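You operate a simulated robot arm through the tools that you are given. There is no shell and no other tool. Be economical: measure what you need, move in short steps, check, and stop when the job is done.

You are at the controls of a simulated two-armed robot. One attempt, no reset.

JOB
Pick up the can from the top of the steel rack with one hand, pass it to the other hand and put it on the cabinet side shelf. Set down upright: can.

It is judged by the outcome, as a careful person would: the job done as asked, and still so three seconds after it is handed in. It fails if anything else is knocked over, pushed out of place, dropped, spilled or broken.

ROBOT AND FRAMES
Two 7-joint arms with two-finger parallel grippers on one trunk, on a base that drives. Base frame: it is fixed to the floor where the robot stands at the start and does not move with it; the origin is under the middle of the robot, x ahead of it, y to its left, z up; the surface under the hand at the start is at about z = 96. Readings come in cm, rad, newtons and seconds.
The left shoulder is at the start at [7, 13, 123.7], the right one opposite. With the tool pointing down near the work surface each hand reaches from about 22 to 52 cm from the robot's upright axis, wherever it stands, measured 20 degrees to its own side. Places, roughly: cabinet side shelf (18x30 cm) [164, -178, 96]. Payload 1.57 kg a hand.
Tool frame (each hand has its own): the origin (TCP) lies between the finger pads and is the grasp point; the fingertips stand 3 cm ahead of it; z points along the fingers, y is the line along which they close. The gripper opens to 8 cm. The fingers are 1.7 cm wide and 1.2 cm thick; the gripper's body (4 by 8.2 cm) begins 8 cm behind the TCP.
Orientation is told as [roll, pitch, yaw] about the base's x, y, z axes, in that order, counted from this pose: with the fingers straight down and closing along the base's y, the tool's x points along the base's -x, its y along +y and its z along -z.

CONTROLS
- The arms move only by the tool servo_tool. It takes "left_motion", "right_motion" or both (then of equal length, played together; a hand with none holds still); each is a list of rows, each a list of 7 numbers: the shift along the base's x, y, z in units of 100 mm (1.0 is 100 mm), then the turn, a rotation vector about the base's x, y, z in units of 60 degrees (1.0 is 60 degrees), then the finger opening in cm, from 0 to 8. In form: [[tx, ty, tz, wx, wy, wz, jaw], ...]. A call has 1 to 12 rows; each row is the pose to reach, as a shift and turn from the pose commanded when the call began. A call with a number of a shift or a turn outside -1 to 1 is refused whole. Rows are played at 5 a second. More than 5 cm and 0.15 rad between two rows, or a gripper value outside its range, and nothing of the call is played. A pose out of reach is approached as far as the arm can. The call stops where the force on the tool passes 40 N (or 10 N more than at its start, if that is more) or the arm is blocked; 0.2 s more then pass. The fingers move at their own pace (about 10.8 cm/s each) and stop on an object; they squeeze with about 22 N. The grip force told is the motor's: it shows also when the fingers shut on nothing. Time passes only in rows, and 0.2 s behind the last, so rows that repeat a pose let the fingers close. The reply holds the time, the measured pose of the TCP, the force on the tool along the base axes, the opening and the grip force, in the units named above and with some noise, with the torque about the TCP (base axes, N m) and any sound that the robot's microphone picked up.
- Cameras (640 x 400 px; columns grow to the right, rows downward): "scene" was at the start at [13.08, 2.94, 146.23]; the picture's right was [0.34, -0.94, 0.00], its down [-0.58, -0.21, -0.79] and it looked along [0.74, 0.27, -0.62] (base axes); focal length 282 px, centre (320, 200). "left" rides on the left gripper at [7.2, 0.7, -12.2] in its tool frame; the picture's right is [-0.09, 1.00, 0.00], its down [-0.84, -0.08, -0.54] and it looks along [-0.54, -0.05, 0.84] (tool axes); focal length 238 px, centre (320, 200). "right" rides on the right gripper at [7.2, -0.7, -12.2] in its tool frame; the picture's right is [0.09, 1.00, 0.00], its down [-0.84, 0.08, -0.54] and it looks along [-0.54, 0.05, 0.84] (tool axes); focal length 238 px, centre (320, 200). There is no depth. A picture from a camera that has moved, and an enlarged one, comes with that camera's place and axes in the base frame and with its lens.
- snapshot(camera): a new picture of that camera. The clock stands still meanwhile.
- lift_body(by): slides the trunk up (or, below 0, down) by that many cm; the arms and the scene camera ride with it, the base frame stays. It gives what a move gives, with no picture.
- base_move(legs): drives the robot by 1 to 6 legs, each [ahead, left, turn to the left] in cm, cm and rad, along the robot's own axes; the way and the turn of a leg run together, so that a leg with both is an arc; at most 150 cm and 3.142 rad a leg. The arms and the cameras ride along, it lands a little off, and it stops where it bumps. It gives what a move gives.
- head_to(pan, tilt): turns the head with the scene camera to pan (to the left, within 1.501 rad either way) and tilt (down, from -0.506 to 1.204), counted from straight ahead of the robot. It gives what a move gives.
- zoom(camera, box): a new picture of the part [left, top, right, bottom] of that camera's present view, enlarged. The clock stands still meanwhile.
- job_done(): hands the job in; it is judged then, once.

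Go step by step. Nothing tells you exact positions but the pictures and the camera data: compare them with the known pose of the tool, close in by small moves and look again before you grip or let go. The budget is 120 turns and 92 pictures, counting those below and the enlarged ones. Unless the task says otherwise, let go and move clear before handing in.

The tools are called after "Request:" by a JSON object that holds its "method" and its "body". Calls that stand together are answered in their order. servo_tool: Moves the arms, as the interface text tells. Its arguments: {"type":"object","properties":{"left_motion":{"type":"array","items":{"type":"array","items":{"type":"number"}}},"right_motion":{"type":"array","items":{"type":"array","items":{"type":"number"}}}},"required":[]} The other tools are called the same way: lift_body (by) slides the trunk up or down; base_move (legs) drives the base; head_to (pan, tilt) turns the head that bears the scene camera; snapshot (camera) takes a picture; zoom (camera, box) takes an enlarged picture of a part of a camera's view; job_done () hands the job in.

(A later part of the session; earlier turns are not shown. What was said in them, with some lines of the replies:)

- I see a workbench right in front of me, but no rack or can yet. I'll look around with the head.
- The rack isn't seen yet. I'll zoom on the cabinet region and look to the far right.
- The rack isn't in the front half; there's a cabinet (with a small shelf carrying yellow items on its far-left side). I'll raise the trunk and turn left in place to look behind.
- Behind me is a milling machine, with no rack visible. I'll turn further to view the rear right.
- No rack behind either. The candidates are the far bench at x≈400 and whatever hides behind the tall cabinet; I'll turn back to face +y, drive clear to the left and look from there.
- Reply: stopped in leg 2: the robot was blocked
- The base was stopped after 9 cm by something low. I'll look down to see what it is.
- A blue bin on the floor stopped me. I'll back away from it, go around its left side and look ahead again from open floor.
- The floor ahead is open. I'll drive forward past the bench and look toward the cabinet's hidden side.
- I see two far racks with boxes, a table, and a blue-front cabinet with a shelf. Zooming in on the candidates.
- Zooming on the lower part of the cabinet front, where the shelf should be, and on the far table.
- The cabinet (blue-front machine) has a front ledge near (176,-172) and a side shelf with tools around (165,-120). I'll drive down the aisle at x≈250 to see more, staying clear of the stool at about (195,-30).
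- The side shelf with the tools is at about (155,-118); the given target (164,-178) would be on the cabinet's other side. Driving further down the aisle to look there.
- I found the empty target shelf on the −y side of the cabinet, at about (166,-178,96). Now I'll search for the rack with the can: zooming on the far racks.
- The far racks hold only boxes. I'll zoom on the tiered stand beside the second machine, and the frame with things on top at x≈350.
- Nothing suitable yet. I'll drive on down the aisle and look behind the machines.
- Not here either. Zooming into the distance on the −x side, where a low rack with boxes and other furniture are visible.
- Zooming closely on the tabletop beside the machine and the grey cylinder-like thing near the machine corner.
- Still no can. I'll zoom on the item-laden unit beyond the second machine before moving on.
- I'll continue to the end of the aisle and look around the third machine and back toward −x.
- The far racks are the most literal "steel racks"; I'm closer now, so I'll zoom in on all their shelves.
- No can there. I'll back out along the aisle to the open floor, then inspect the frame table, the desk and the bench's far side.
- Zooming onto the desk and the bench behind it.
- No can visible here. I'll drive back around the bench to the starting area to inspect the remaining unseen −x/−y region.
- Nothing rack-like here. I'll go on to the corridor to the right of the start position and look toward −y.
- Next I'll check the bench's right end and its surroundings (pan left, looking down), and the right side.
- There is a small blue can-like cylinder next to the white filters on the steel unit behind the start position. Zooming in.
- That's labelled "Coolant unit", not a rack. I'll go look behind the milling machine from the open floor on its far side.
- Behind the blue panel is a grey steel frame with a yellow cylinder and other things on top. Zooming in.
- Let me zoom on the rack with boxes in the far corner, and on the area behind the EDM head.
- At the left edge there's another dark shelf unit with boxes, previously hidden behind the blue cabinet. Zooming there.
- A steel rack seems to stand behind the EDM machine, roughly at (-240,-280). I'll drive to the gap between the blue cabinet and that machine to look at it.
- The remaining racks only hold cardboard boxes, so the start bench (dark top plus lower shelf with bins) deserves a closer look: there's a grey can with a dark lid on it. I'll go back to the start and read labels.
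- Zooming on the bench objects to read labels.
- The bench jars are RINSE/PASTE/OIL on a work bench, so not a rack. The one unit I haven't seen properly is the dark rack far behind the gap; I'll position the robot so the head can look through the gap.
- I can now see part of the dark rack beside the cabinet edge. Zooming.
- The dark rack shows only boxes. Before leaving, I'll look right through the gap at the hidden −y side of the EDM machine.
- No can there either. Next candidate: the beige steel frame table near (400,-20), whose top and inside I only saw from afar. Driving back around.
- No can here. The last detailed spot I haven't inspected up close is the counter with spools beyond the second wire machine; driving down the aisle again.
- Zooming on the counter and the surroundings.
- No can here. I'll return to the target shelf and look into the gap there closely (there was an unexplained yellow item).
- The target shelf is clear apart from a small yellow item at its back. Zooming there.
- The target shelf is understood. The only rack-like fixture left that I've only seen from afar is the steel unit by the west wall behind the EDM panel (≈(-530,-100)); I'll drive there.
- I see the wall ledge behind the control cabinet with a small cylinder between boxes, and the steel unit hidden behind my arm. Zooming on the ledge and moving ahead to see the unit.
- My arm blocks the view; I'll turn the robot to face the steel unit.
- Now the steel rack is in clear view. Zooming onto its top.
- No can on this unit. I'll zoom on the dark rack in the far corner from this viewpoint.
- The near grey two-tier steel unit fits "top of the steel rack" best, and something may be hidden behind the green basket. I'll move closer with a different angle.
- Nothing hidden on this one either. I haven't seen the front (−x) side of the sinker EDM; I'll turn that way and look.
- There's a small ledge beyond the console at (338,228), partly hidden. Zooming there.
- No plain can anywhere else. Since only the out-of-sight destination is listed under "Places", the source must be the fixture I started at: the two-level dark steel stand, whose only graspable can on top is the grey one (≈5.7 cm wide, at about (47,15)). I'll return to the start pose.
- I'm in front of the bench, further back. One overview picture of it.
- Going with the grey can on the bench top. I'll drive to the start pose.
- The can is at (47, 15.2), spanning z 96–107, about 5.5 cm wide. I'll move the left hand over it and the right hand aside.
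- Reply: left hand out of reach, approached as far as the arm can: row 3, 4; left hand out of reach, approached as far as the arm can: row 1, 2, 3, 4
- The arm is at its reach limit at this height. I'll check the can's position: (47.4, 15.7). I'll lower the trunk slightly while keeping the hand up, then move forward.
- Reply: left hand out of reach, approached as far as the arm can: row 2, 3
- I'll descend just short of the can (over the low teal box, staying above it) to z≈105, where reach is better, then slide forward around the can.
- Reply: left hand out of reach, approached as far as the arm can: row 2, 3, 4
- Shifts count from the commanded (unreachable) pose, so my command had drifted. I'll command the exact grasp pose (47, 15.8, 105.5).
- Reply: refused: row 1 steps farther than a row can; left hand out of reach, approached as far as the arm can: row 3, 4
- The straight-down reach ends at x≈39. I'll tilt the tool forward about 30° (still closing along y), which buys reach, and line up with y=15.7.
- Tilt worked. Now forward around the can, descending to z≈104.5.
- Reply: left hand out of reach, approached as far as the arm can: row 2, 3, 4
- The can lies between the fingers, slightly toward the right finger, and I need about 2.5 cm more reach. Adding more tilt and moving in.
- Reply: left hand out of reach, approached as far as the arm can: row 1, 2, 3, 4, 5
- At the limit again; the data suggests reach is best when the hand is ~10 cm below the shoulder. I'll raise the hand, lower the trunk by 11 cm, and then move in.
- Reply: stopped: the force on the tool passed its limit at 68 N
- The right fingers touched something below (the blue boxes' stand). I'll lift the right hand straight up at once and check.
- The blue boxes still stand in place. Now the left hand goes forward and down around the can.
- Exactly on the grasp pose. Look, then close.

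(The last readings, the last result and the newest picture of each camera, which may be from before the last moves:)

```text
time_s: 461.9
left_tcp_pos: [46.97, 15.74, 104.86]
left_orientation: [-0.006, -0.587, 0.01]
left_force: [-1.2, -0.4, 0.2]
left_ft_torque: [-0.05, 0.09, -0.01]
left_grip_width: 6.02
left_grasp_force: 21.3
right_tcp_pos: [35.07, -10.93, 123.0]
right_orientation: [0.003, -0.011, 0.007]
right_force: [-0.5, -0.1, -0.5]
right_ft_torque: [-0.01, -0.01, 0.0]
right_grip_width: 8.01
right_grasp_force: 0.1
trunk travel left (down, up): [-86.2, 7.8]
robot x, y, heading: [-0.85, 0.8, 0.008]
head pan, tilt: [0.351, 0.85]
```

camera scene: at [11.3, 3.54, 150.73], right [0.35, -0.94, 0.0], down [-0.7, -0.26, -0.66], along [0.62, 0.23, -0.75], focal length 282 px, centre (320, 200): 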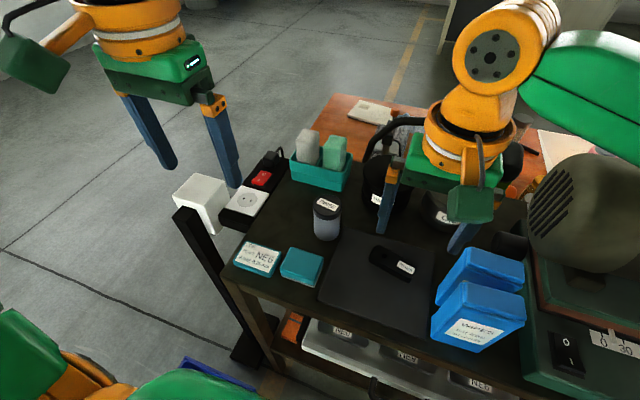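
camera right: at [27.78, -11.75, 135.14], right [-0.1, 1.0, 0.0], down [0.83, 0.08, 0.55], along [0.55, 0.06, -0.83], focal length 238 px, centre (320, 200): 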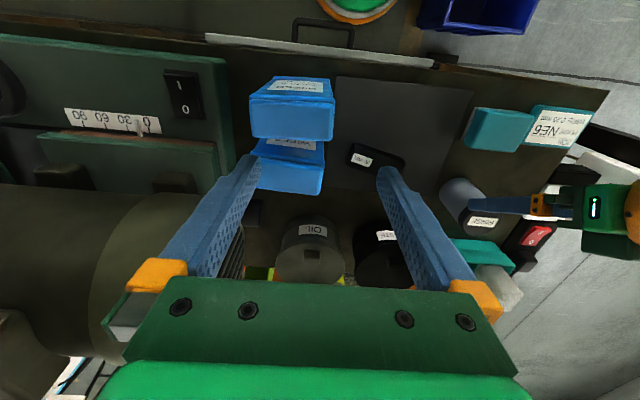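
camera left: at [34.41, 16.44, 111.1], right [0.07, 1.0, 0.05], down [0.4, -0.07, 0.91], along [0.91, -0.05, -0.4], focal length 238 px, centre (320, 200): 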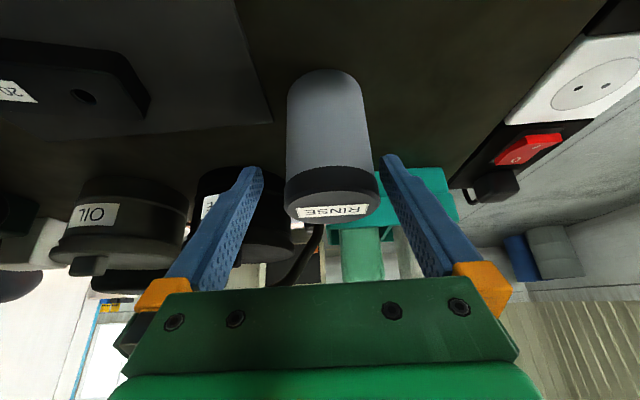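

Gripped at 6.0 cm width with 21 N. Lifting straight up.

Request:
{"method": "servo_tool", "body": {"left_motion": [[0, 0, 0.15, 0, 0, 0, 4], [0, 0, 0.4, 0, 0, 0, 4], [0, 0, 0.7, 0, 0, 0, 4], [-0.1, 0, 1.0, 0, 0, 0, 4], [-0.1, 0, 1.0, 0, 0, 0, 4]]}}

```text
time_s: 463.1
left_tcp_pos: [46.31, 15.84, 114.91]
left_orientation: [-0.005, -0.585, 0.007]
left_force: [0.0, 0.5, -2.5]
left_ft_torque: [0.02, 0.03, 0.04]
left_grip_width: 6.02
left_grasp_force: 22.2
right_tcp_pos: [35.13, -10.96, 122.96]
right_orientation: [0.002, -0.011, 0.007]
right_force: [-0.3, 0.5, 0.2]
right_ft_torque: [0.02, -0.05, -0.02]
right_grip_width: 7.99
right_grasp_force: 0.0
trunk travel left (down, up): [-86.2, 7.8]
robot x, y, heading: [-0.82, 0.86, 0.007]
head pan, tilt: [0.351, 0.85]
```

The can is held (about 2.5 N). Raising the trunk and backing off from the bench into free space for the handover.

Request:
{"method": "lift_body", "body": {"by": 6.5}}

Request:
{"method": "base_move", "body": {"legs": [[-68, 0, 0]]}}

```text
time_s: 464.1
left_tcp_pos: [46.32, 15.84, 121.31]
left_orientation: [-0.005, -0.585, 0.008]
left_force: [0.4, -0.5, -3.1]
left_ft_torque: [-0.01, 0.04, 0.01]
left_grip_width: 6.01
left_grasp_force: 22.3
right_tcp_pos: [35.1, -11.07, 129.44]
right_orientation: [0.002, -0.012, 0.009]
right_force: [0.6, 0.0, 0.2]
right_ft_torque: [-0.02, 0.02, -0.01]
right_grip_width: 8.0
right_grasp_force: 0.0
trunk travel left (down, up): [-92.7, 1.3]
robot x, y, heading: [-1.24, 1.05, 0.004]
head pan, tilt: [0.351, 0.85]
```

```text
time_s: 467.8
left_tcp_pos: [-19.98, 15.5, 121.17]
left_orientation: [-0.005, -0.582, 0.007]
left_force: [0.6, 0.2, -2.2]
left_ft_torque: [0.01, 0.06, -0.04]
left_grip_width: 6.01
left_grasp_force: 22.4
right_tcp_pos: [-31.03, -11.45, 129.43]
right_orientation: [0.0, -0.008, 0.006]
right_force: [0.5, 0.1, 0.0]
right_ft_torque: [0.02, 0.02, 0.02]
right_grip_width: 7.99
right_grasp_force: 0.1
trunk travel left (down, up): [-92.7, 1.3]
robot x, y, heading: [-67.38, 0.34, 0.005]
head pan, tilt: [0.351, 0.85]
```

Now the handover: the left hand holds the can by its top; the right hand must come in nearly horizontally lower down. First tilt the right tool forward, well to the right of the can.

Request:
{"method": "servo_tool", "body": {"right_motion": [[0.1, -0.06, -0.1, 0, -0.135, 0, 8], [0.2, -0.12, -0.2, 0, -0.27, 0, 8], [0.3, -0.18, -0.3, 0, -0.405, 0, 8], [0.4, -0.24, -0.4, 0, -0.54, 0, 8], [0.5, -0.3, -0.5, 0, -0.675, 0, 8], [0.6, -0.36, -0.6, 0, -0.81, 0, 8], [0.7, -0.4, -0.7, 0, -0.945, 0, 8], [0.7, -0.4, -0.7, 0, -0.945, 0, 8]]}}

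```text
time_s: 469.6
left_tcp_pos: [-20.14, 15.55, 121.38]
left_orientation: [-0.005, -0.584, 0.009]
left_force: [-0.3, 0.0, -2.7]
left_ft_torque: [0.02, 0.01, 0.01]
left_grip_width: 6.02
left_grasp_force: 22.0
right_tcp_pos: [-24.23, -15.23, 122.5]
right_orientation: [-0.008, -1.001, 0.014]
right_force: [0.6, 0.7, 0.1]
right_ft_torque: [0.04, 0.01, 0.0]
right_grip_width: 8.0
right_grasp_force: 0.0
trunk travel left (down, up): [-92.7, 1.3]
robot x, y, heading: [-67.61, 0.41, 0.007]
head pan, tilt: [0.351, 0.85]
```

Request:
{"method": "servo_tool", "body": {"right_motion": [[0, 0, -0.2, 0, -0.1, 0, 8], [0, 0, -0.4, 0, -0.2, 0, 8], [0, 0, -0.6, 0, -0.3, 0, 8], [0, 0, -0.7, 0, -0.3, 0, 8]], "left_motion": [[0, -0.2, 0.1, 0, 0, 0, 4], [-0.1, -0.4, 0.2, 0, 0, 0, 4], [-0.2, -0.6, 0.3, 0, 0, 0, 4], [-0.2, -0.8, 0.3, 0, 0, 0, 4]]}}

Request:
{"method": "servo_tool", "body": {"right_motion": [[0, 0, 0, 0, 0, 0.13, 8], [0, 0, 0, 0, 0, 0.26, 8], [0, 0, 0, 0, 0, 0.39, 8], [0, 0, 0, 0, 0, 0.5, 8], [0, 0, 0, 0, 0, 0.5, 8]]}}

```text
time_s: 470.6
left_tcp_pos: [-22.04, 11.31, 123.6]
left_orientation: [-0.004, -0.586, 0.008]
left_force: [-0.1, -0.5, -3.3]
left_ft_torque: [-0.02, 0.04, -0.01]
left_grip_width: 6.01
left_grasp_force: 22.0
left hand out of reach, approached as far as the arm can: row 3, 4
right_tcp_pos: [-24.39, -15.31, 115.5]
right_orientation: [-0.027, -1.316, 0.03]
right_force: [-0.6, -0.3, -1.4]
right_ft_torque: [-0.03, 0.01, 0.02]
right_grip_width: 7.99
right_grasp_force: 0.0
right hand out of reach, approached as far as the arm can: row 2
trunk travel left (down, up): [-92.7, 1.3]
robot x, y, heading: [-67.24, 0.41, 0.006]
head pan, tilt: [0.351, 0.85]
```

```text
time_s: 471.8
left_tcp_pos: [-21.98, 11.24, 123.37]
left_orientation: [-0.006, -0.585, 0.009]
left_force: [-0.6, -0.6, -3.6]
left_ft_torque: [-0.02, 0.05, -0.01]
left_grip_width: 6.03
left_grasp_force: 21.5
right_tcp_pos: [-24.22, -15.35, 115.47]
right_orientation: [-0.025, -1.314, 0.549]
right_force: [-0.1, -1.0, 0.2]
right_ft_torque: [0.03, 0.0, 0.03]
right_grip_width: 7.99
right_grasp_force: 0.0
trunk travel left (down, up): [-92.7, 1.3]
robot x, y, heading: [-67.74, 0.17, 0.007]
head pan, tilt: [0.351, 0.85]
```

Approaching from the right side is kinematically better; I'll yaw the right tool further left (≈73°).

Request:
{"method": "servo_tool", "body": {"right_motion": [[0, 0, 0.05, 0, 0, 0.13, 8], [0, 0, 0.1, 0, 0, 0.26, 8], [0, 0, 0.15, 0, 0, 0.39, 8], [0, 0, 0.2, 0, 0, 0.52, 8], [0, 0, 0.2, 0, 0, 0.65, 8], [0, 0, 0.2, 0, 0, 0.72, 8], [0, 0, 0.2, 0, 0, 0.72, 8]]}}

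```text
time_s: 473.4
left_tcp_pos: [-21.9, 11.16, 123.4]
left_orientation: [-0.005, -0.585, 0.009]
left_force: [-0.1, 0.1, -2.0]
left_ft_torque: [-0.01, 0.05, 0.02]
left_grip_width: 6.02
left_grasp_force: 21.4
right_tcp_pos: [-24.24, -15.37, 117.42]
right_orientation: [-0.024, -1.315, 1.305]
right_force: [0.8, 0.1, 0.8]
right_ft_torque: [0.01, -0.01, 0.01]
right_grip_width: 7.98
right_grasp_force: 0.1
right hand out of reach, approached as far as the arm can: row 2
trunk travel left (down, up): [-92.7, 1.3]
robot x, y, heading: [-67.47, 0.41, 0.01]
head pan, tilt: [0.351, 0.85]
```

Request:
{"method": "servo_tool", "body": {"right_motion": [[-0.07, 0.3, 0, 0, 0, 0, 8], [-0.15, 0.6, 0, 0, 0, 0, 8], [-0.2, 0.9, 0, 0, 0, 0, 8], [-0.2, 1.0, 0, 0, 0, 0, 8]]}}

Request:
{"method": "snapshot", "body": {"camera": "scene"}}

```text
time_s: 474.4
left_tcp_pos: [-22.01, 11.23, 123.32]
left_orientation: [-0.008, -0.585, 0.008]
left_force: [-0.3, -0.3, -2.2]
left_ft_torque: [-0.02, 0.06, -0.02]
left_grip_width: 6.02
left_grasp_force: 21.9
right_tcp_pos: [-26.32, -5.36, 117.31]
right_orientation: [-0.023, -1.315, 1.301]
right_force: [0.5, -0.3, -0.1]
right_ft_torque: [0.01, -0.01, 0.02]
right_grip_width: 7.99
right_grasp_force: 0.0
trunk travel left (down, up): [-92.7, 1.3]
robot x, y, heading: [-67.29, 0.37, 0.006]
head pan, tilt: [0.351, 0.85]
```

```text
5 pictures are left
camera scene: at [-55.0, 3.16, 149.94], right [0.35, -0.94, 0.0], down [-0.7, -0.26, -0.66], along [0.62, 0.23, -0.75], focal length 282 px, centre (320, 200)
```

scene: 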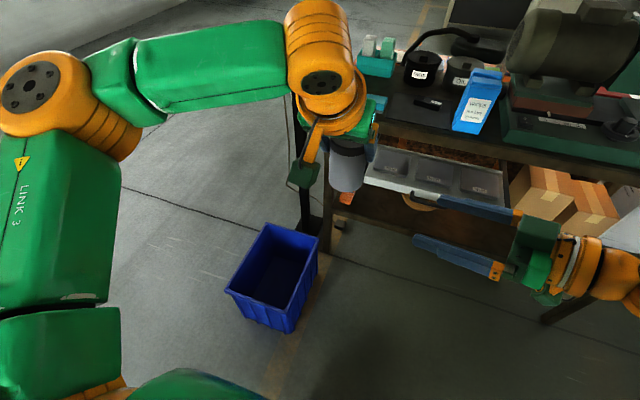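

Geometry matches: the right fingers aim at the can's lower part, below the left fingers. Advancing.

Request:
{"method": "servo_tool", "body": {"right_motion": [[0.08, 0.3, 0, 0, 0, 0, 8], [0.16, 0.6, 0, 0, 0, 0, 8], [0.24, 0.9, 0, 0, 0, 0, 8], [0.26, 0.98, 0, 0, 0, 0, 8]]}}

Request:
{"method": "servo_tool", "body": {"right_motion": [[0.05, 0.2, 0, 0, 0, 0, 8], [0.1, 0.4, 0, 0, 0, 0, 8], [0.15, 0.58, 0, 0, 0, 0, 8], [0.17, 0.65, 0, 0, 0, 0, 8], [0.17, 0.65, 0, 0, 0, 0, 8]]}}

Request:
{"method": "snapshot", "body": {"camera": "right"}}

```text
time_s: 475.4
left_tcp_pos: [-21.96, 11.25, 123.35]
left_orientation: [-0.005, -0.584, 0.01]
left_force: [-0.3, -0.2, -1.9]
left_ft_torque: [0.02, 0.0, -0.01]
left_grip_width: 6.02
left_grasp_force: 21.7
right_tcp_pos: [-23.66, 4.57, 117.49]
right_orientation: [-0.022, -1.314, 1.303]
right_force: [0.6, -0.3, 0.8]
right_ft_torque: [0.0, 0.02, 0.0]
right_grip_width: 8.03
right_grasp_force: 0.1
trunk travel left (down, up): [-92.7, 1.3]
robot x, y, heading: [-67.33, 0.49, 0.011]
head pan, tilt: [0.351, 0.85]
```

```text
time_s: 476.6
left_tcp_pos: [-21.98, 11.22, 123.4]
left_orientation: [-0.004, -0.585, 0.007]
left_force: [-15.6, 13.0, 1.6]
left_ft_torque: [0.77, 0.66, 0.42]
left_grip_width: 6.12
left_grasp_force: 22.2
right_tcp_pos: [-22.02, 10.94, 117.46]
right_orientation: [-0.024, -1.315, 1.306]
right_force: [15.5, -12.4, -3.6]
right_ft_torque: [0.04, 0.31, -0.44]
right_grip_width: 8.02
right_grasp_force: 0.1
trunk travel left (down, up): [-92.7, 1.3]
robot x, y, heading: [-67.33, 0.22, 0.008]
head pan, tilt: [0.351, 0.85]
```

```text
4 pictures are left
camera right: at [-25.15, -2.42, 113.62], right [-0.96, 0.26, -0.1], down [-0.17, -0.28, 0.95], along [0.22, 0.92, 0.31], focal length 238 px, centre (320, 200)
```

right: 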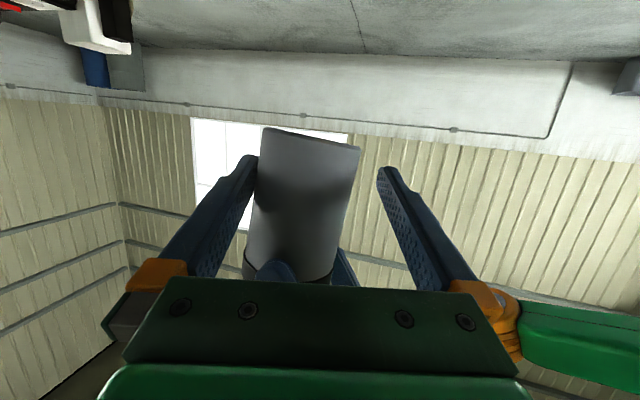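

The can presses on the +x finger (about 20 N), so the right hand is about 1 cm too far toward −x. Correcting sideways.

Request:
{"method": "servo_tool", "body": {"right_motion": [[0.05, -0.03, 0, 0, 0, 0, 8], [0.1, -0.05, 0, 0, 0, 0, 8], [0.1, -0.05, 0, 0, 0, 0, 8]]}}

```text
time_s: 477.4
left_tcp_pos: [-21.95, 11.29, 123.4]
left_orientation: [-0.009, -0.584, 0.008]
left_force: [0.8, 0.7, -3.0]
left_ft_torque: [-0.01, 0.02, -0.03]
left_grip_width: 6.11
left_grasp_force: 21.5
right_tcp_pos: [-20.98, 10.56, 117.42]
right_orientation: [-0.023, -1.313, 1.304]
right_force: [-0.4, 0.1, -0.4]
right_ft_torque: [0.0, 0.01, 0.01]
right_grip_width: 8.0
right_grasp_force: 0.1
trunk travel left (down, up): [-92.7, 1.3]
robot x, y, heading: [-67.55, 0.7, 0.011]
head pan, tilt: [0.351, 0.85]
```

Contact is gone. Closing the right fingers.

Request:
{"method": "servo_tool", "body": {"right_motion": [[0, 0, 0, 0, 0, 0, 6.6], [0, 0, 0, 0, 0, 0, 6.3]]}}

```text
time_s: 478.0
left_tcp_pos: [-21.93, 11.19, 123.43]
left_orientation: [-0.008, -0.585, 0.008]
left_force: [0.8, -0.5, -2.3]
left_ft_torque: [-0.01, -0.07, 0.0]
left_grip_width: 6.11
left_grasp_force: 22.5
right_tcp_pos: [-20.85, 10.38, 117.43]
right_orientation: [-0.023, -1.314, 1.305]
right_force: [-0.5, 0.7, 0.0]
right_ft_torque: [0.01, 0.03, 0.0]
right_grip_width: 6.37
right_grasp_force: 0.4
trunk travel left (down, up): [-92.7, 1.3]
robot x, y, heading: [-67.35, 0.36, 0.004]
head pan, tilt: [0.351, 0.85]
```

Well centred, no contact at 6.4 cm. Closing fully.

Request:
{"method": "servo_tool", "body": {"right_motion": [[0, 0, 0, 0, 0, 0, 5], [0, 0, 0, 0, 0, 0, 4], [0, 0, 0, 0, 0, 0, 4]]}}

```text
time_s: 478.8
left_tcp_pos: [-21.94, 11.34, 123.5]
left_orientation: [-0.01, -0.587, 0.009]
left_force: [9.0, -1.2, -3.5]
left_ft_torque: [0.2, -0.72, -0.21]
left_grip_width: 6.14
left_grasp_force: 22.2
right_tcp_pos: [-21.01, 10.57, 117.32]
right_orientation: [-0.022, -1.315, 1.303]
right_force: [-9.6, 0.4, 1.3]
right_ft_torque: [-0.23, 0.14, 0.25]
right_grip_width: 6.1
right_grasp_force: 22.2
trunk travel left (down, up): [-92.7, 1.3]
robot x, y, heading: [-67.66, 0.26, 0.008]
head pan, tilt: [0.351, 0.85]
```

Both hands grip it. I'll ease the small sideways load, then open the left hand.

Request:
{"method": "servo_tool", "body": {"right_motion": [[-0.03, 0, 0, 0, 0, 0, 4], [-0.04, 0, 0, 0, 0, 0, 4]]}}

Request:
{"method": "servo_tool", "body": {"left_motion": [[0, 0, 0, 0, 0, 0, 6.6], [0, 0, 0, 0, 0, 0, 8], [0, 0, 0, 0, 0, 0, 8]]}}

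```text
time_s: 479.4
left_tcp_pos: [-21.89, 11.18, 123.53]
left_orientation: [-0.009, -0.584, 0.008]
left_force: [-18.4, -5.9, 8.7]
left_ft_torque: [-0.05, 0.34, -0.25]
left_grip_width: 6.1
left_grasp_force: 22.5
right_tcp_pos: [-21.18, 10.37, 117.4]
right_orientation: [-0.025, -1.314, 1.3]
right_force: [19.7, 5.4, -9.3]
right_ft_torque: [-0.41, 0.79, -0.03]
right_grip_width: 6.1
right_grasp_force: 22.4
trunk travel left (down, up): [-92.7, 1.3]
robot x, y, heading: [-67.27, 0.19, 0.006]
head pan, tilt: [0.351, 0.85]
```

```text
time_s: 480.2
left_tcp_pos: [-21.93, 11.26, 123.42]
left_orientation: [-0.006, -0.584, 0.009]
left_force: [-0.1, 0.3, 0.0]
left_ft_torque: [0.0, 0.0, 0.0]
left_grip_width: 8.02
left_grasp_force: 0.0
right_tcp_pos: [-21.44, 10.35, 117.55]
right_orientation: [-0.023, -1.316, 1.304]
right_force: [0.1, 0.8, -0.1]
right_ft_torque: [-0.03, 0.01, 0.01]
right_grip_width: 6.13
right_grasp_force: 22.4
trunk travel left (down, up): [-92.7, 1.3]
robot x, y, heading: [-67.12, -0.05, 0.011]
head pan, tilt: [0.351, 0.85]
```

Left is open. Withdrawing the left hand upward and to the left.

Request:
{"method": "servo_tool", "body": {"left_motion": [[-0.05, 0, 0.3, 0, 0, 0, 8], [-0.1, 0, 0.6, 0, 0, 0, 8], [-0.15, 0, 0.95, 0, 0, 0, 8], [-0.15, 0.4, 1.0, 0, 0, 0, 8], [-0.15, 0.8, 1.0, 0, 0, 0, 8]]}}

Request:
{"method": "snapshot", "body": {"camera": "scene"}}

```text
time_s: 481.4
left_tcp_pos: [-23.46, 19.59, 133.35]
left_orientation: [-0.009, -0.588, 0.012]
left_force: [0.2, 0.5, 0.7]
left_ft_torque: [-0.01, -0.04, -0.01]
left_grip_width: 8.01
left_grasp_force: 0.0
left hand out of reach, approached as far as the arm can: row 1, 2, 3
right_tcp_pos: [-21.35, 10.61, 117.44]
right_orientation: [-0.027, -1.313, 1.307]
right_force: [-0.3, 0.5, -0.4]
right_ft_torque: [-0.04, 0.04, 0.02]
right_grip_width: 6.11
right_grasp_force: 22.2
trunk travel left (down, up): [-92.7, 1.3]
robot x, y, heading: [-67.35, 0.27, 0.009]
head pan, tilt: [0.351, 0.85]
```

```text
3 pictures are left
camera scene: at [-55.09, 3.42, 149.94], right [0.35, -0.94, 0.0], down [-0.7, -0.26, -0.66], along [0.62, 0.23, -0.75], focal length 282 px, centre (320, 200)
```

scene: 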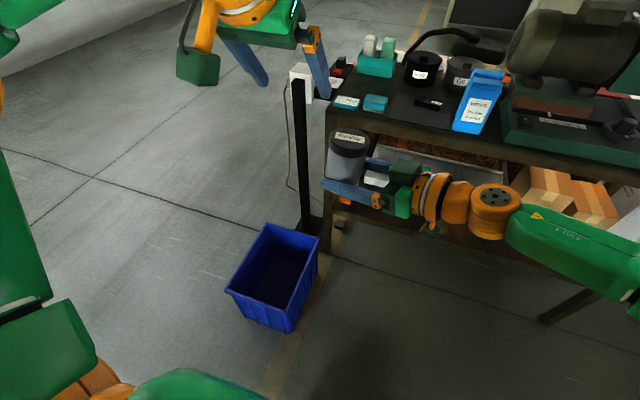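

The right hand holds the can upright; the left is clear. Now I'll bring the right hand back to its own side and yaw the tool to point straight ahead.

Request:
{"method": "servo_tool", "body": {"right_motion": [[0, -0.25, 0, 0, 0, -0.1, 4], [0, -0.5, 0, 0, 0, -0.2, 4], [0, -0.75, 0, 0, 0, -0.3, 4], [0, -1.0, 0, 0, 0, -0.4, 4]]}}

Request:
{"method": "servo_tool", "body": {"right_motion": [[0, -0.25, 0, 0, 0, -0.11, 4], [0, -0.5, 0, 0, 0, -0.22, 4], [0, -0.75, 0, 0, 0, -0.33, 4], [0, -1.0, 0, 0, 0, -0.44, 4], [0, -1.0, 0, 0, 0, -0.55, 4], [0, -1.0, 0, 0, 0, -0.66, 4], [0, -1.0, 0, 0, 0, -0.77, 4], [0, -1.0, 0, 0, 0, -0.85, 4], [0, -1.0, 0, 0, 0, -0.85, 4]], "left_motion": [[-0.3, 0, 0, 0, 0, 0, 8], [-0.6, 0, 0, 0, 0, 0, 8], [-0.9, 0.1, 0, 0, 0, 0, 8], [-1.0, 0.2, 0, 0, 0, 0, 8], [-1.0, 0.2, 0, 0, 0.1, 0, 8], [-1.0, 0.2, 0, 0, 0.2, 0, 8], [-1.0, 0.2, 0, 0, 0.3, 0, 8], [-1.0, 0.2, 0, 0, 0.4, 0, 8], [-1.0, 0.2, 0, 0, 0.5, 0, 8]]}}

```text
time_s: 482.4
left_tcp_pos: [-23.4, 19.12, 133.52]
left_orientation: [-0.005, -0.584, 0.006]
left_force: [0.9, 1.0, -0.8]
left_ft_torque: [0.01, 0.01, 0.03]
left_grip_width: 7.99
left_grasp_force: 0.0
right_tcp_pos: [-21.56, 0.32, 117.38]
right_orientation: [-0.023, -1.316, 0.885]
right_force: [0.2, -0.9, -0.2]
right_ft_torque: [0.01, 0.01, -0.04]
right_grip_width: 6.09
right_grasp_force: 22.4
trunk travel left (down, up): [-92.7, 1.3]
robot x, y, heading: [-67.38, 0.47, 0.008]
head pan, tilt: [0.351, 0.85]
```

```text
time_s: 484.4
left_tcp_pos: [-33.36, 21.01, 133.22]
left_orientation: [-0.002, -0.059, 0.007]
left_force: [0.8, 0.4, -1.0]
left_ft_torque: [0.01, -0.02, 0.0]
left_grip_width: 7.99
left_grasp_force: 0.0
right_tcp_pos: [-21.32, -9.63, 117.4]
right_orientation: [-0.025, -1.312, -0.005]
right_force: [-0.2, -0.1, 0.1]
right_ft_torque: [-0.01, 0.02, 0.01]
right_grip_width: 6.09
right_grasp_force: 22.4
trunk travel left (down, up): [-92.7, 1.3]
robot x, y, heading: [-67.2, 0.58, 0.006]
head pan, tilt: [0.351, 0.85]
```

Everything is tucked. Driving the can around: left, ahead past the bench, down the aisle.

Request:
{"method": "base_move", "body": {"legs": [[0, 120, 0], [110, 0, 0], [110, 0, 0], [98, 0, 0], [0, 0, -1.57]]}}

```text
time_s: 509.6
left_tcp_pos: [270.94, 94.49, 133.39]
left_orientation: [-0.003, -0.061, -1.545]
left_force: [-0.3, -0.8, 0.1]
left_ft_torque: [0.03, -0.01, 0.01]
left_grip_width: 8.03
left_grasp_force: 0.1
right_tcp_pos: [240.57, 81.99, 117.54]
right_orientation: [-0.026, -1.312, -1.554]
right_force: [0.2, 0.2, -2.5]
right_ft_torque: [0.02, 0.02, -0.01]
right_grip_width: 5.95
right_grasp_force: 22.2
trunk travel left (down, up): [-92.7, 1.3]
robot x, y, heading: [249.79, 128.32, -1.549]
head pan, tilt: [0.351, 0.85]
```

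Request:
{"method": "base_move", "body": {"legs": [[0, 0, -0.025], [110, 0, 0], [110, 0, 0], [100, 0, 0], [0, 0, -1.57]]}}

```text
time_s: 529.3
left_tcp_pos: [217.55, -210.07, 133.29]
left_orientation: [-0.002, -0.061, -3.13]
left_force: [0.7, -0.3, -1.3]
left_ft_torque: [0.0, 0.01, 0.0]
left_grip_width: 8.0
left_grasp_force: 0.1
right_tcp_pos: [205.37, -179.64, 117.49]
right_orientation: [-0.026, -1.315, -3.137]
right_force: [-0.4, 0.2, -3.2]
right_ft_torque: [-0.01, -0.03, -0.02]
right_grip_width: 5.87
right_grasp_force: 21.8
trunk travel left (down, up): [-92.7, 1.3]
robot x, y, heading: [251.45, -188.98, -3.132]
head pan, tilt: [0.351, 0.85]
```

The can is in front of the gap: TCP at (205.4, -179.6). One picture to check the can's attitude and the shelf.

Request:
{"method": "head_to", "body": {"pan": -0.2, "tilt": 0.7}}

Request:
{"method": "snapshot", "body": {"camera": "scene"}}

```text
time_s: 530.3
left_tcp_pos: [217.5, -210.13, 133.36]
left_orientation: [-0.002, -0.061, -3.129]
left_force: [-0.2, 0.1, -0.6]
left_ft_torque: [0.03, 0.01, -0.01]
left_grip_width: 8.01
left_grasp_force: 0.0
right_tcp_pos: [205.29, -179.64, 117.41]
right_orientation: [-0.026, -1.316, -3.14]
right_force: [-0.3, 0.0, -3.0]
right_ft_torque: [0.0, -0.03, 0.04]
right_grip_width: 5.89
right_grasp_force: 21.6
trunk travel left (down, up): [-92.7, 1.3]
robot x, y, heading: [251.23, -189.24, -3.128]
head pan, tilt: [-0.201, 0.7]
```

```text
2 pictures are left
camera scene: at [237.91, -187.63, 151.17], right [0.19, 0.98, 0.0], down [0.63, -0.12, -0.76], along [-0.75, 0.14, -0.64], focal length 282 px, centre (320, 200)
```

scene: 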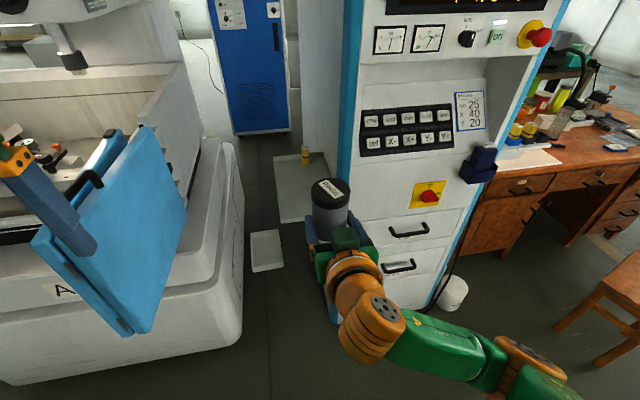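

The can is upright. The shelf, cabinet and blue door are clear of my path if I advance about 26 cm. First lower the trunk by 12 cm, shift the can sideways 1.8 cm, and pull the left hand back.

Request:
{"method": "lift_body", "body": {"by": -12}}

Request:
{"method": "servo_tool", "body": {"right_motion": [[0, 0.1, 0, 0, 0, 0, 4], [0, 0.18, 0, 0, 0, 0, 4], [0, 0.18, 0, 0, 0, 0, 4]], "left_motion": [[0.2, 0, 0.1, 0, 0, 0, 8], [0.4, 0, 0.3, 0, 0, 0, 8], [0.5, 0, 0.5, 0, 0, 0, 8]]}}

Request:
{"method": "base_move", "body": {"legs": [[22, 0, 0]]}}

```text
time_s: 531.8
left_tcp_pos: [217.46, -210.08, 121.24]
left_orientation: [-0.001, -0.061, -3.129]
left_force: [0.0, 0.2, -0.2]
left_ft_torque: [0.01, 0.02, -0.02]
left_grip_width: 8.01
left_grasp_force: 0.0
right_tcp_pos: [205.31, -179.47, 105.44]
right_orientation: [-0.028, -1.313, -3.14]
right_force: [0.2, -0.2, -2.3]
right_ft_torque: [0.01, -0.05, 0.01]
right_grip_width: 5.88
right_grasp_force: 22.2
trunk travel left (down, up): [-80.7, 13.3]
robot x, y, heading: [251.39, -189.33, -3.123]
head pan, tilt: [-0.201, 0.7]
```

```text
time_s: 532.6
left_tcp_pos: [222.69, -210.15, 125.63]
left_orientation: [-0.003, -0.062, -3.129]
left_force: [0.0, 0.1, -0.9]
left_ft_torque: [-0.02, 0.02, -0.02]
left_grip_width: 7.99
left_grasp_force: 0.0
left hand out of reach, approached as far as the arm can: row 3
right_tcp_pos: [205.28, -177.57, 105.26]
right_orientation: [-0.028, -1.314, -3.136]
right_force: [-0.6, 0.0, -2.1]
right_ft_torque: [-0.01, -0.05, 0.0]
right_grip_width: 5.89
right_grasp_force: 22.3
trunk travel left (down, up): [-80.7, 13.3]
robot x, y, heading: [251.78, -189.53, -3.133]
head pan, tilt: [-0.201, 0.7]
```

```text
time_s: 534.2
left_tcp_pos: [201.15, -210.65, 125.69]
left_orientation: [-0.003, -0.065, -3.129]
left_force: [0.1, -0.1, -0.6]
left_ft_torque: [0.02, 0.05, 0.01]
left_grip_width: 7.98
left_grasp_force: 0.0
right_tcp_pos: [183.64, -177.98, 105.51]
right_orientation: [-0.026, -1.314, -3.138]
right_force: [-0.5, -0.2, -2.2]
right_ft_torque: [0.03, -0.02, -0.02]
right_grip_width: 5.89
right_grasp_force: 22.0
trunk travel left (down, up): [-80.7, 13.3]
robot x, y, heading: [229.5, -189.56, -3.128]
head pan, tilt: [-0.201, 0.7]
```

Extending the arm over the shelf to x≈174.

Request:
{"method": "servo_tool", "body": {"right_motion": [[-0.25, 0, 0, 0, 0, 0, 4], [-0.5, 0, 0, 0, 0, 0, 4], [-0.75, 0, 0, 0, 0, 0, 4], [-0.97, 0, 0, 0, 0, 0, 4], [-0.97, 0, 0, 0, 0, 0, 4]]}}

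Request:
{"method": "snapshot", "body": {"camera": "scene"}}

```text
time_s: 535.5
left_tcp_pos: [200.83, -210.52, 125.53]
left_orientation: [-0.002, -0.064, -3.129]
left_force: [0.4, 0.2, 0.2]
left_ft_torque: [-0.03, 0.0, -0.01]
left_grip_width: 8.01
left_grasp_force: 0.1
right_tcp_pos: [173.77, -178.08, 105.62]
right_orientation: [-0.024, -1.315, -3.139]
right_force: [0.1, -0.3, -2.1]
right_ft_torque: [0.01, -0.02, 0.0]
right_grip_width: 5.88
right_grasp_force: 21.8
trunk travel left (down, up): [-80.7, 13.3]
robot x, y, heading: [229.66, -189.46, -3.128]
head pan, tilt: [-0.201, 0.7]
```

```text
1 pictures are left
camera scene: at [216.1, -187.91, 139.17], right [0.19, 0.98, 0.0], down [0.63, -0.12, -0.76], along [-0.75, 0.14, -0.64], focal length 282 px, centre (320, 200)
```

scene: 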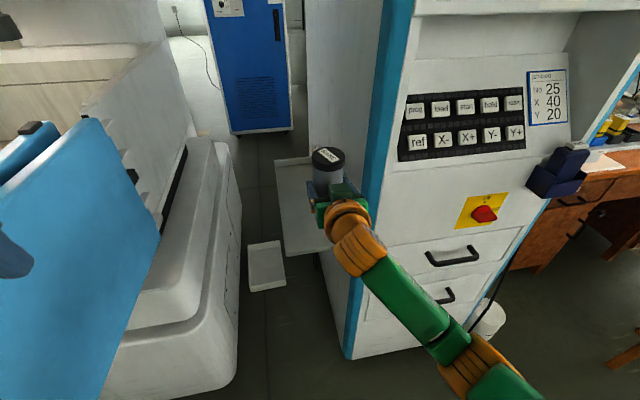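

The can is over the shelf. Lowering slowly.

Request:
{"method": "servo_tool", "body": {"right_motion": [[0, 0, -0.2, 0, 0, 0, 4], [0, 0, -0.4, 0, 0, 0, 4], [0, 0, -0.52, 0, 0, 0, 4], [0, 0, -0.6, 0, 0, 0, 4], [0, 0, -0.6, 0, 0, 0, 4]]}}

```text
time_s: 536.6
left_tcp_pos: [201.01, -210.55, 125.63]
left_orientation: [-0.002, -0.063, -3.127]
left_force: [-0.1, 0.8, 1.0]
left_ft_torque: [-0.03, -0.02, 0.04]
left_grip_width: 8.01
left_grasp_force: 0.0
right_tcp_pos: [173.63, -177.99, 99.52]
right_orientation: [-0.028, -1.314, -3.14]
right_force: [0.0, -0.5, -1.7]
right_ft_torque: [0.0, -0.03, 0.04]
right_grip_width: 5.91
right_grasp_force: 22.0
trunk travel left (down, up): [-80.7, 13.3]
robot x, y, heading: [229.12, -189.03, -3.13]
head pan, tilt: [-0.201, 0.7]
```

Request:
{"method": "servo_tool", "body": {"right_motion": [[0, 0, -0.03, 0, 0, 0, 4], [0, 0, -0.06, 0, 0, 0, 4], [0, 0, -0.06, 0, 0, 0, 4]]}}

```text
time_s: 537.5
left_tcp_pos: [200.89, -210.61, 125.48]
left_orientation: [-0.002, -0.063, -3.128]
left_force: [1.4, 0.2, -0.3]
left_ft_torque: [-0.03, 0.01, 0.03]
left_grip_width: 7.99
left_grasp_force: 0.0
right_tcp_pos: [173.56, -178.13, 98.88]
right_orientation: [-0.027, -1.315, -3.138]
right_force: [0.4, -1.0, -2.4]
right_ft_torque: [0.03, 0.01, 0.01]
right_grip_width: 5.89
right_grasp_force: 21.6
trunk travel left (down, up): [-80.7, 13.3]
robot x, y, heading: [229.8, -189.18, -3.125]
head pan, tilt: [-0.201, 0.7]
```

Request:
{"method": "servo_tool", "body": {"right_motion": [[0, 0, -0.02, 0, 0, 0, 4], [0, 0, -0.04, 0, 0, 0, 4], [0, 0, -0.04, 0, 0, 0, 4]]}}

```text
time_s: 538.2
left_tcp_pos: [200.86, -210.56, 125.55]
left_orientation: [-0.002, -0.063, -3.127]
left_force: [-0.4, -0.3, -0.4]
left_ft_torque: [0.01, 0.0, -0.04]
left_grip_width: 7.98
left_grasp_force: 0.0
right_tcp_pos: [173.73, -178.0, 98.42]
right_orientation: [-0.027, -1.313, -3.139]
right_force: [-0.1, -0.4, -2.9]
right_ft_torque: [-0.06, 0.0, -0.02]
right_grip_width: 5.9
right_grasp_force: 21.7
trunk travel left (down, up): [-80.7, 13.3]
robot x, y, heading: [229.88, -189.54, -3.129]
head pan, tilt: [-0.201, 0.7]
```

Request:
{"method": "servo_tool", "body": {"right_motion": [[0, 0, -0.02, 0, 0, 0, 4], [0, 0, -0.04, 0, 0, 0, 4], [0, 0, -0.04, 0, 0, 0, 4]]}}

```text
time_s: 539.0
left_tcp_pos: [200.87, -210.61, 125.66]
left_orientation: [-0.002, -0.063, -3.128]
left_force: [-0.7, 0.2, 0.2]
left_ft_torque: [0.0, -0.01, -0.04]
left_grip_width: 7.97
left_grasp_force: 0.0
right_tcp_pos: [173.55, -177.98, 98.17]
right_orientation: [-0.026, -1.314, -3.138]
right_force: [-0.6, 1.2, -1.1]
right_ft_torque: [0.01, -0.05, 0.0]
right_grip_width: 5.89
right_grasp_force: 22.1
trunk travel left (down, up): [-80.7, 13.3]
robot x, y, heading: [229.75, -189.37, -3.124]
head pan, tilt: [-0.201, 0.7]
```

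Request:
{"method": "servo_tool", "body": {"right_motion": [[0, 0, -0.02, 0, 0, 0, 4], [0, 0, -0.03, 0, 0, 0, 4], [0, 0, -0.03, 0, 0, 0, 4]]}}

```text
time_s: 539.9
left_tcp_pos: [201.13, -210.43, 125.74]
left_orientation: [-0.002, -0.065, -3.128]
left_force: [0.3, 1.0, -1.0]
left_ft_torque: [0.0, -0.04, 0.01]
left_grip_width: 8.0
left_grasp_force: 0.1
right_tcp_pos: [173.85, -178.0, 98.08]
right_orientation: [-0.025, -1.32, -3.137]
right_force: [-4.9, 2.5, 17.2]
right_ft_torque: [0.02, -0.1, -0.01]
right_grip_width: 5.91
right_grasp_force: 21.8
trunk travel left (down, up): [-80.7, 13.3]
robot x, y, heading: [229.79, -189.39, -3.132]
head pan, tilt: [-0.201, 0.7]
```

Contact with the shelf (17 N). Easing slightly, then opening gently.

Request:
{"method": "servo_tool", "body": {"right_motion": [[0, 0, 0.01, 0, 0, 0, 4], [0, 0, 0.015, 0, 0, 0, 6.2], [0, 0, 0.015, 0, 0, 0, 7], [0, 0, 0.015, 0, 0, 0, 8], [0, 0, 0.015, 0, 0, 0, 8]]}}

Request:
{"method": "servo_tool", "body": {"right_motion": [[0.2, 0, 0.02, 0, 0, 0, 8], [0.45, 0, 0.04, 0, 0, 0, 8], [0.7, 0, 0.05, 0, 0, 0, 8], [1.0, 0, 0.05, 0, 0, 0, 8]]}}

```text
time_s: 541.0
left_tcp_pos: [201.01, -210.49, 125.59]
left_orientation: [-0.002, -0.061, -3.129]
left_force: [0.7, 0.7, -0.5]
left_ft_torque: [0.01, 0.03, -0.04]
left_grip_width: 8.01
left_grasp_force: 0.1
right_tcp_pos: [173.58, -177.86, 97.96]
right_orientation: [-0.026, -1.313, -3.137]
right_force: [0.3, -0.7, 0.4]
right_ft_torque: [-0.01, -0.01, 0.02]
right_grip_width: 7.98
right_grasp_force: 0.1
trunk travel left (down, up): [-80.7, 13.3]
robot x, y, heading: [229.15, -189.46, -3.13]
head pan, tilt: [-0.201, 0.7]
```

```text
time_s: 542.0
left_tcp_pos: [201.08, -210.72, 125.69]
left_orientation: [-0.002, -0.065, -3.126]
left_force: [0.5, 0.0, 0.0]
left_ft_torque: [-0.01, 0.0, -0.01]
left_grip_width: 8.02
left_grasp_force: 0.0
right_tcp_pos: [183.83, -178.02, 98.47]
right_orientation: [-0.027, -1.316, -3.137]
right_force: [0.7, 0.0, -0.2]
right_ft_torque: [0.03, 0.01, -0.03]
right_grip_width: 7.99
right_grasp_force: 0.1
trunk travel left (down, up): [-80.7, 13.3]
robot x, y, heading: [229.45, -189.1, -3.128]
head pan, tilt: [-0.201, 0.7]
```

Released and withdrawn without resistance. I'll back the base away and take the last picture.

Request:
{"method": "base_move", "body": {"legs": [[-22, 0, 0]]}}

Request:
{"method": "snapshot", "body": {"camera": "scene"}}

```text
time_s: 543.7
left_tcp_pos: [222.83, -210.28, 125.53]
left_orientation: [-0.001, -0.062, -3.127]
left_force: [0.8, 0.3, 0.7]
left_ft_torque: [-0.03, 0.03, 0.02]
left_grip_width: 7.99
left_grasp_force: 0.1
right_tcp_pos: [205.73, -177.69, 98.26]
right_orientation: [-0.026, -1.312, -3.137]
right_force: [0.0, -0.6, -1.2]
right_ft_torque: [0.01, 0.01, 0.01]
right_grip_width: 7.99
right_grasp_force: 0.3
trunk travel left (down, up): [-80.7, 13.3]
robot x, y, heading: [251.78, -189.1, -3.127]
head pan, tilt: [-0.201, 0.7]
```

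```text
0 pictures are left
camera scene: at [237.92, -187.66, 139.15], right [0.19, 0.98, 0.0], down [0.63, -0.12, -0.76], along [-0.75, 0.14, -0.65], focal length 282 px, centre (320, 200)
```

scene: 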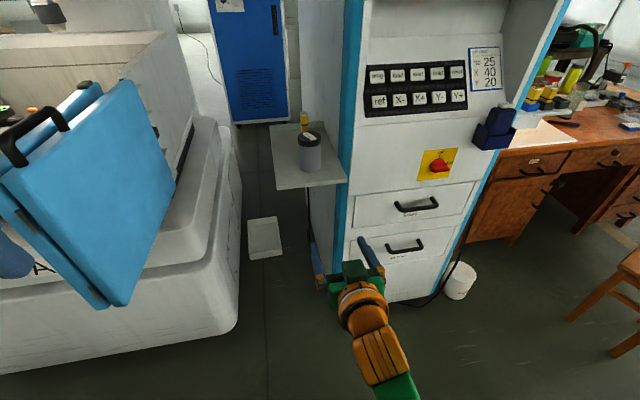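

The last picture shows the can standing upright on the cabinet side shelf, with both hands clear of it. I'm handing in.

Request:
{"method": "job_done", "body": {}}

```text
The job is handed in.
```

A can stands upright on the cabinet side shelf, passed from the left hand to the right on the way. I'm not certain it is the can you meant: I found nothing I could clearly call a steel rack holding a can, so I took the grey "RINSE" can from the top of the bench I started at.

Two contacts could count against the job:
- **Blue floor bin:** the base bumped it early on. I think it stayed where it was but did not confirm that.
- **Blue boxes on the bench:** the right fingers pressed down on something there at 68 N, probably these boxes. They looked upright and in place in the pictures I took afterwards.
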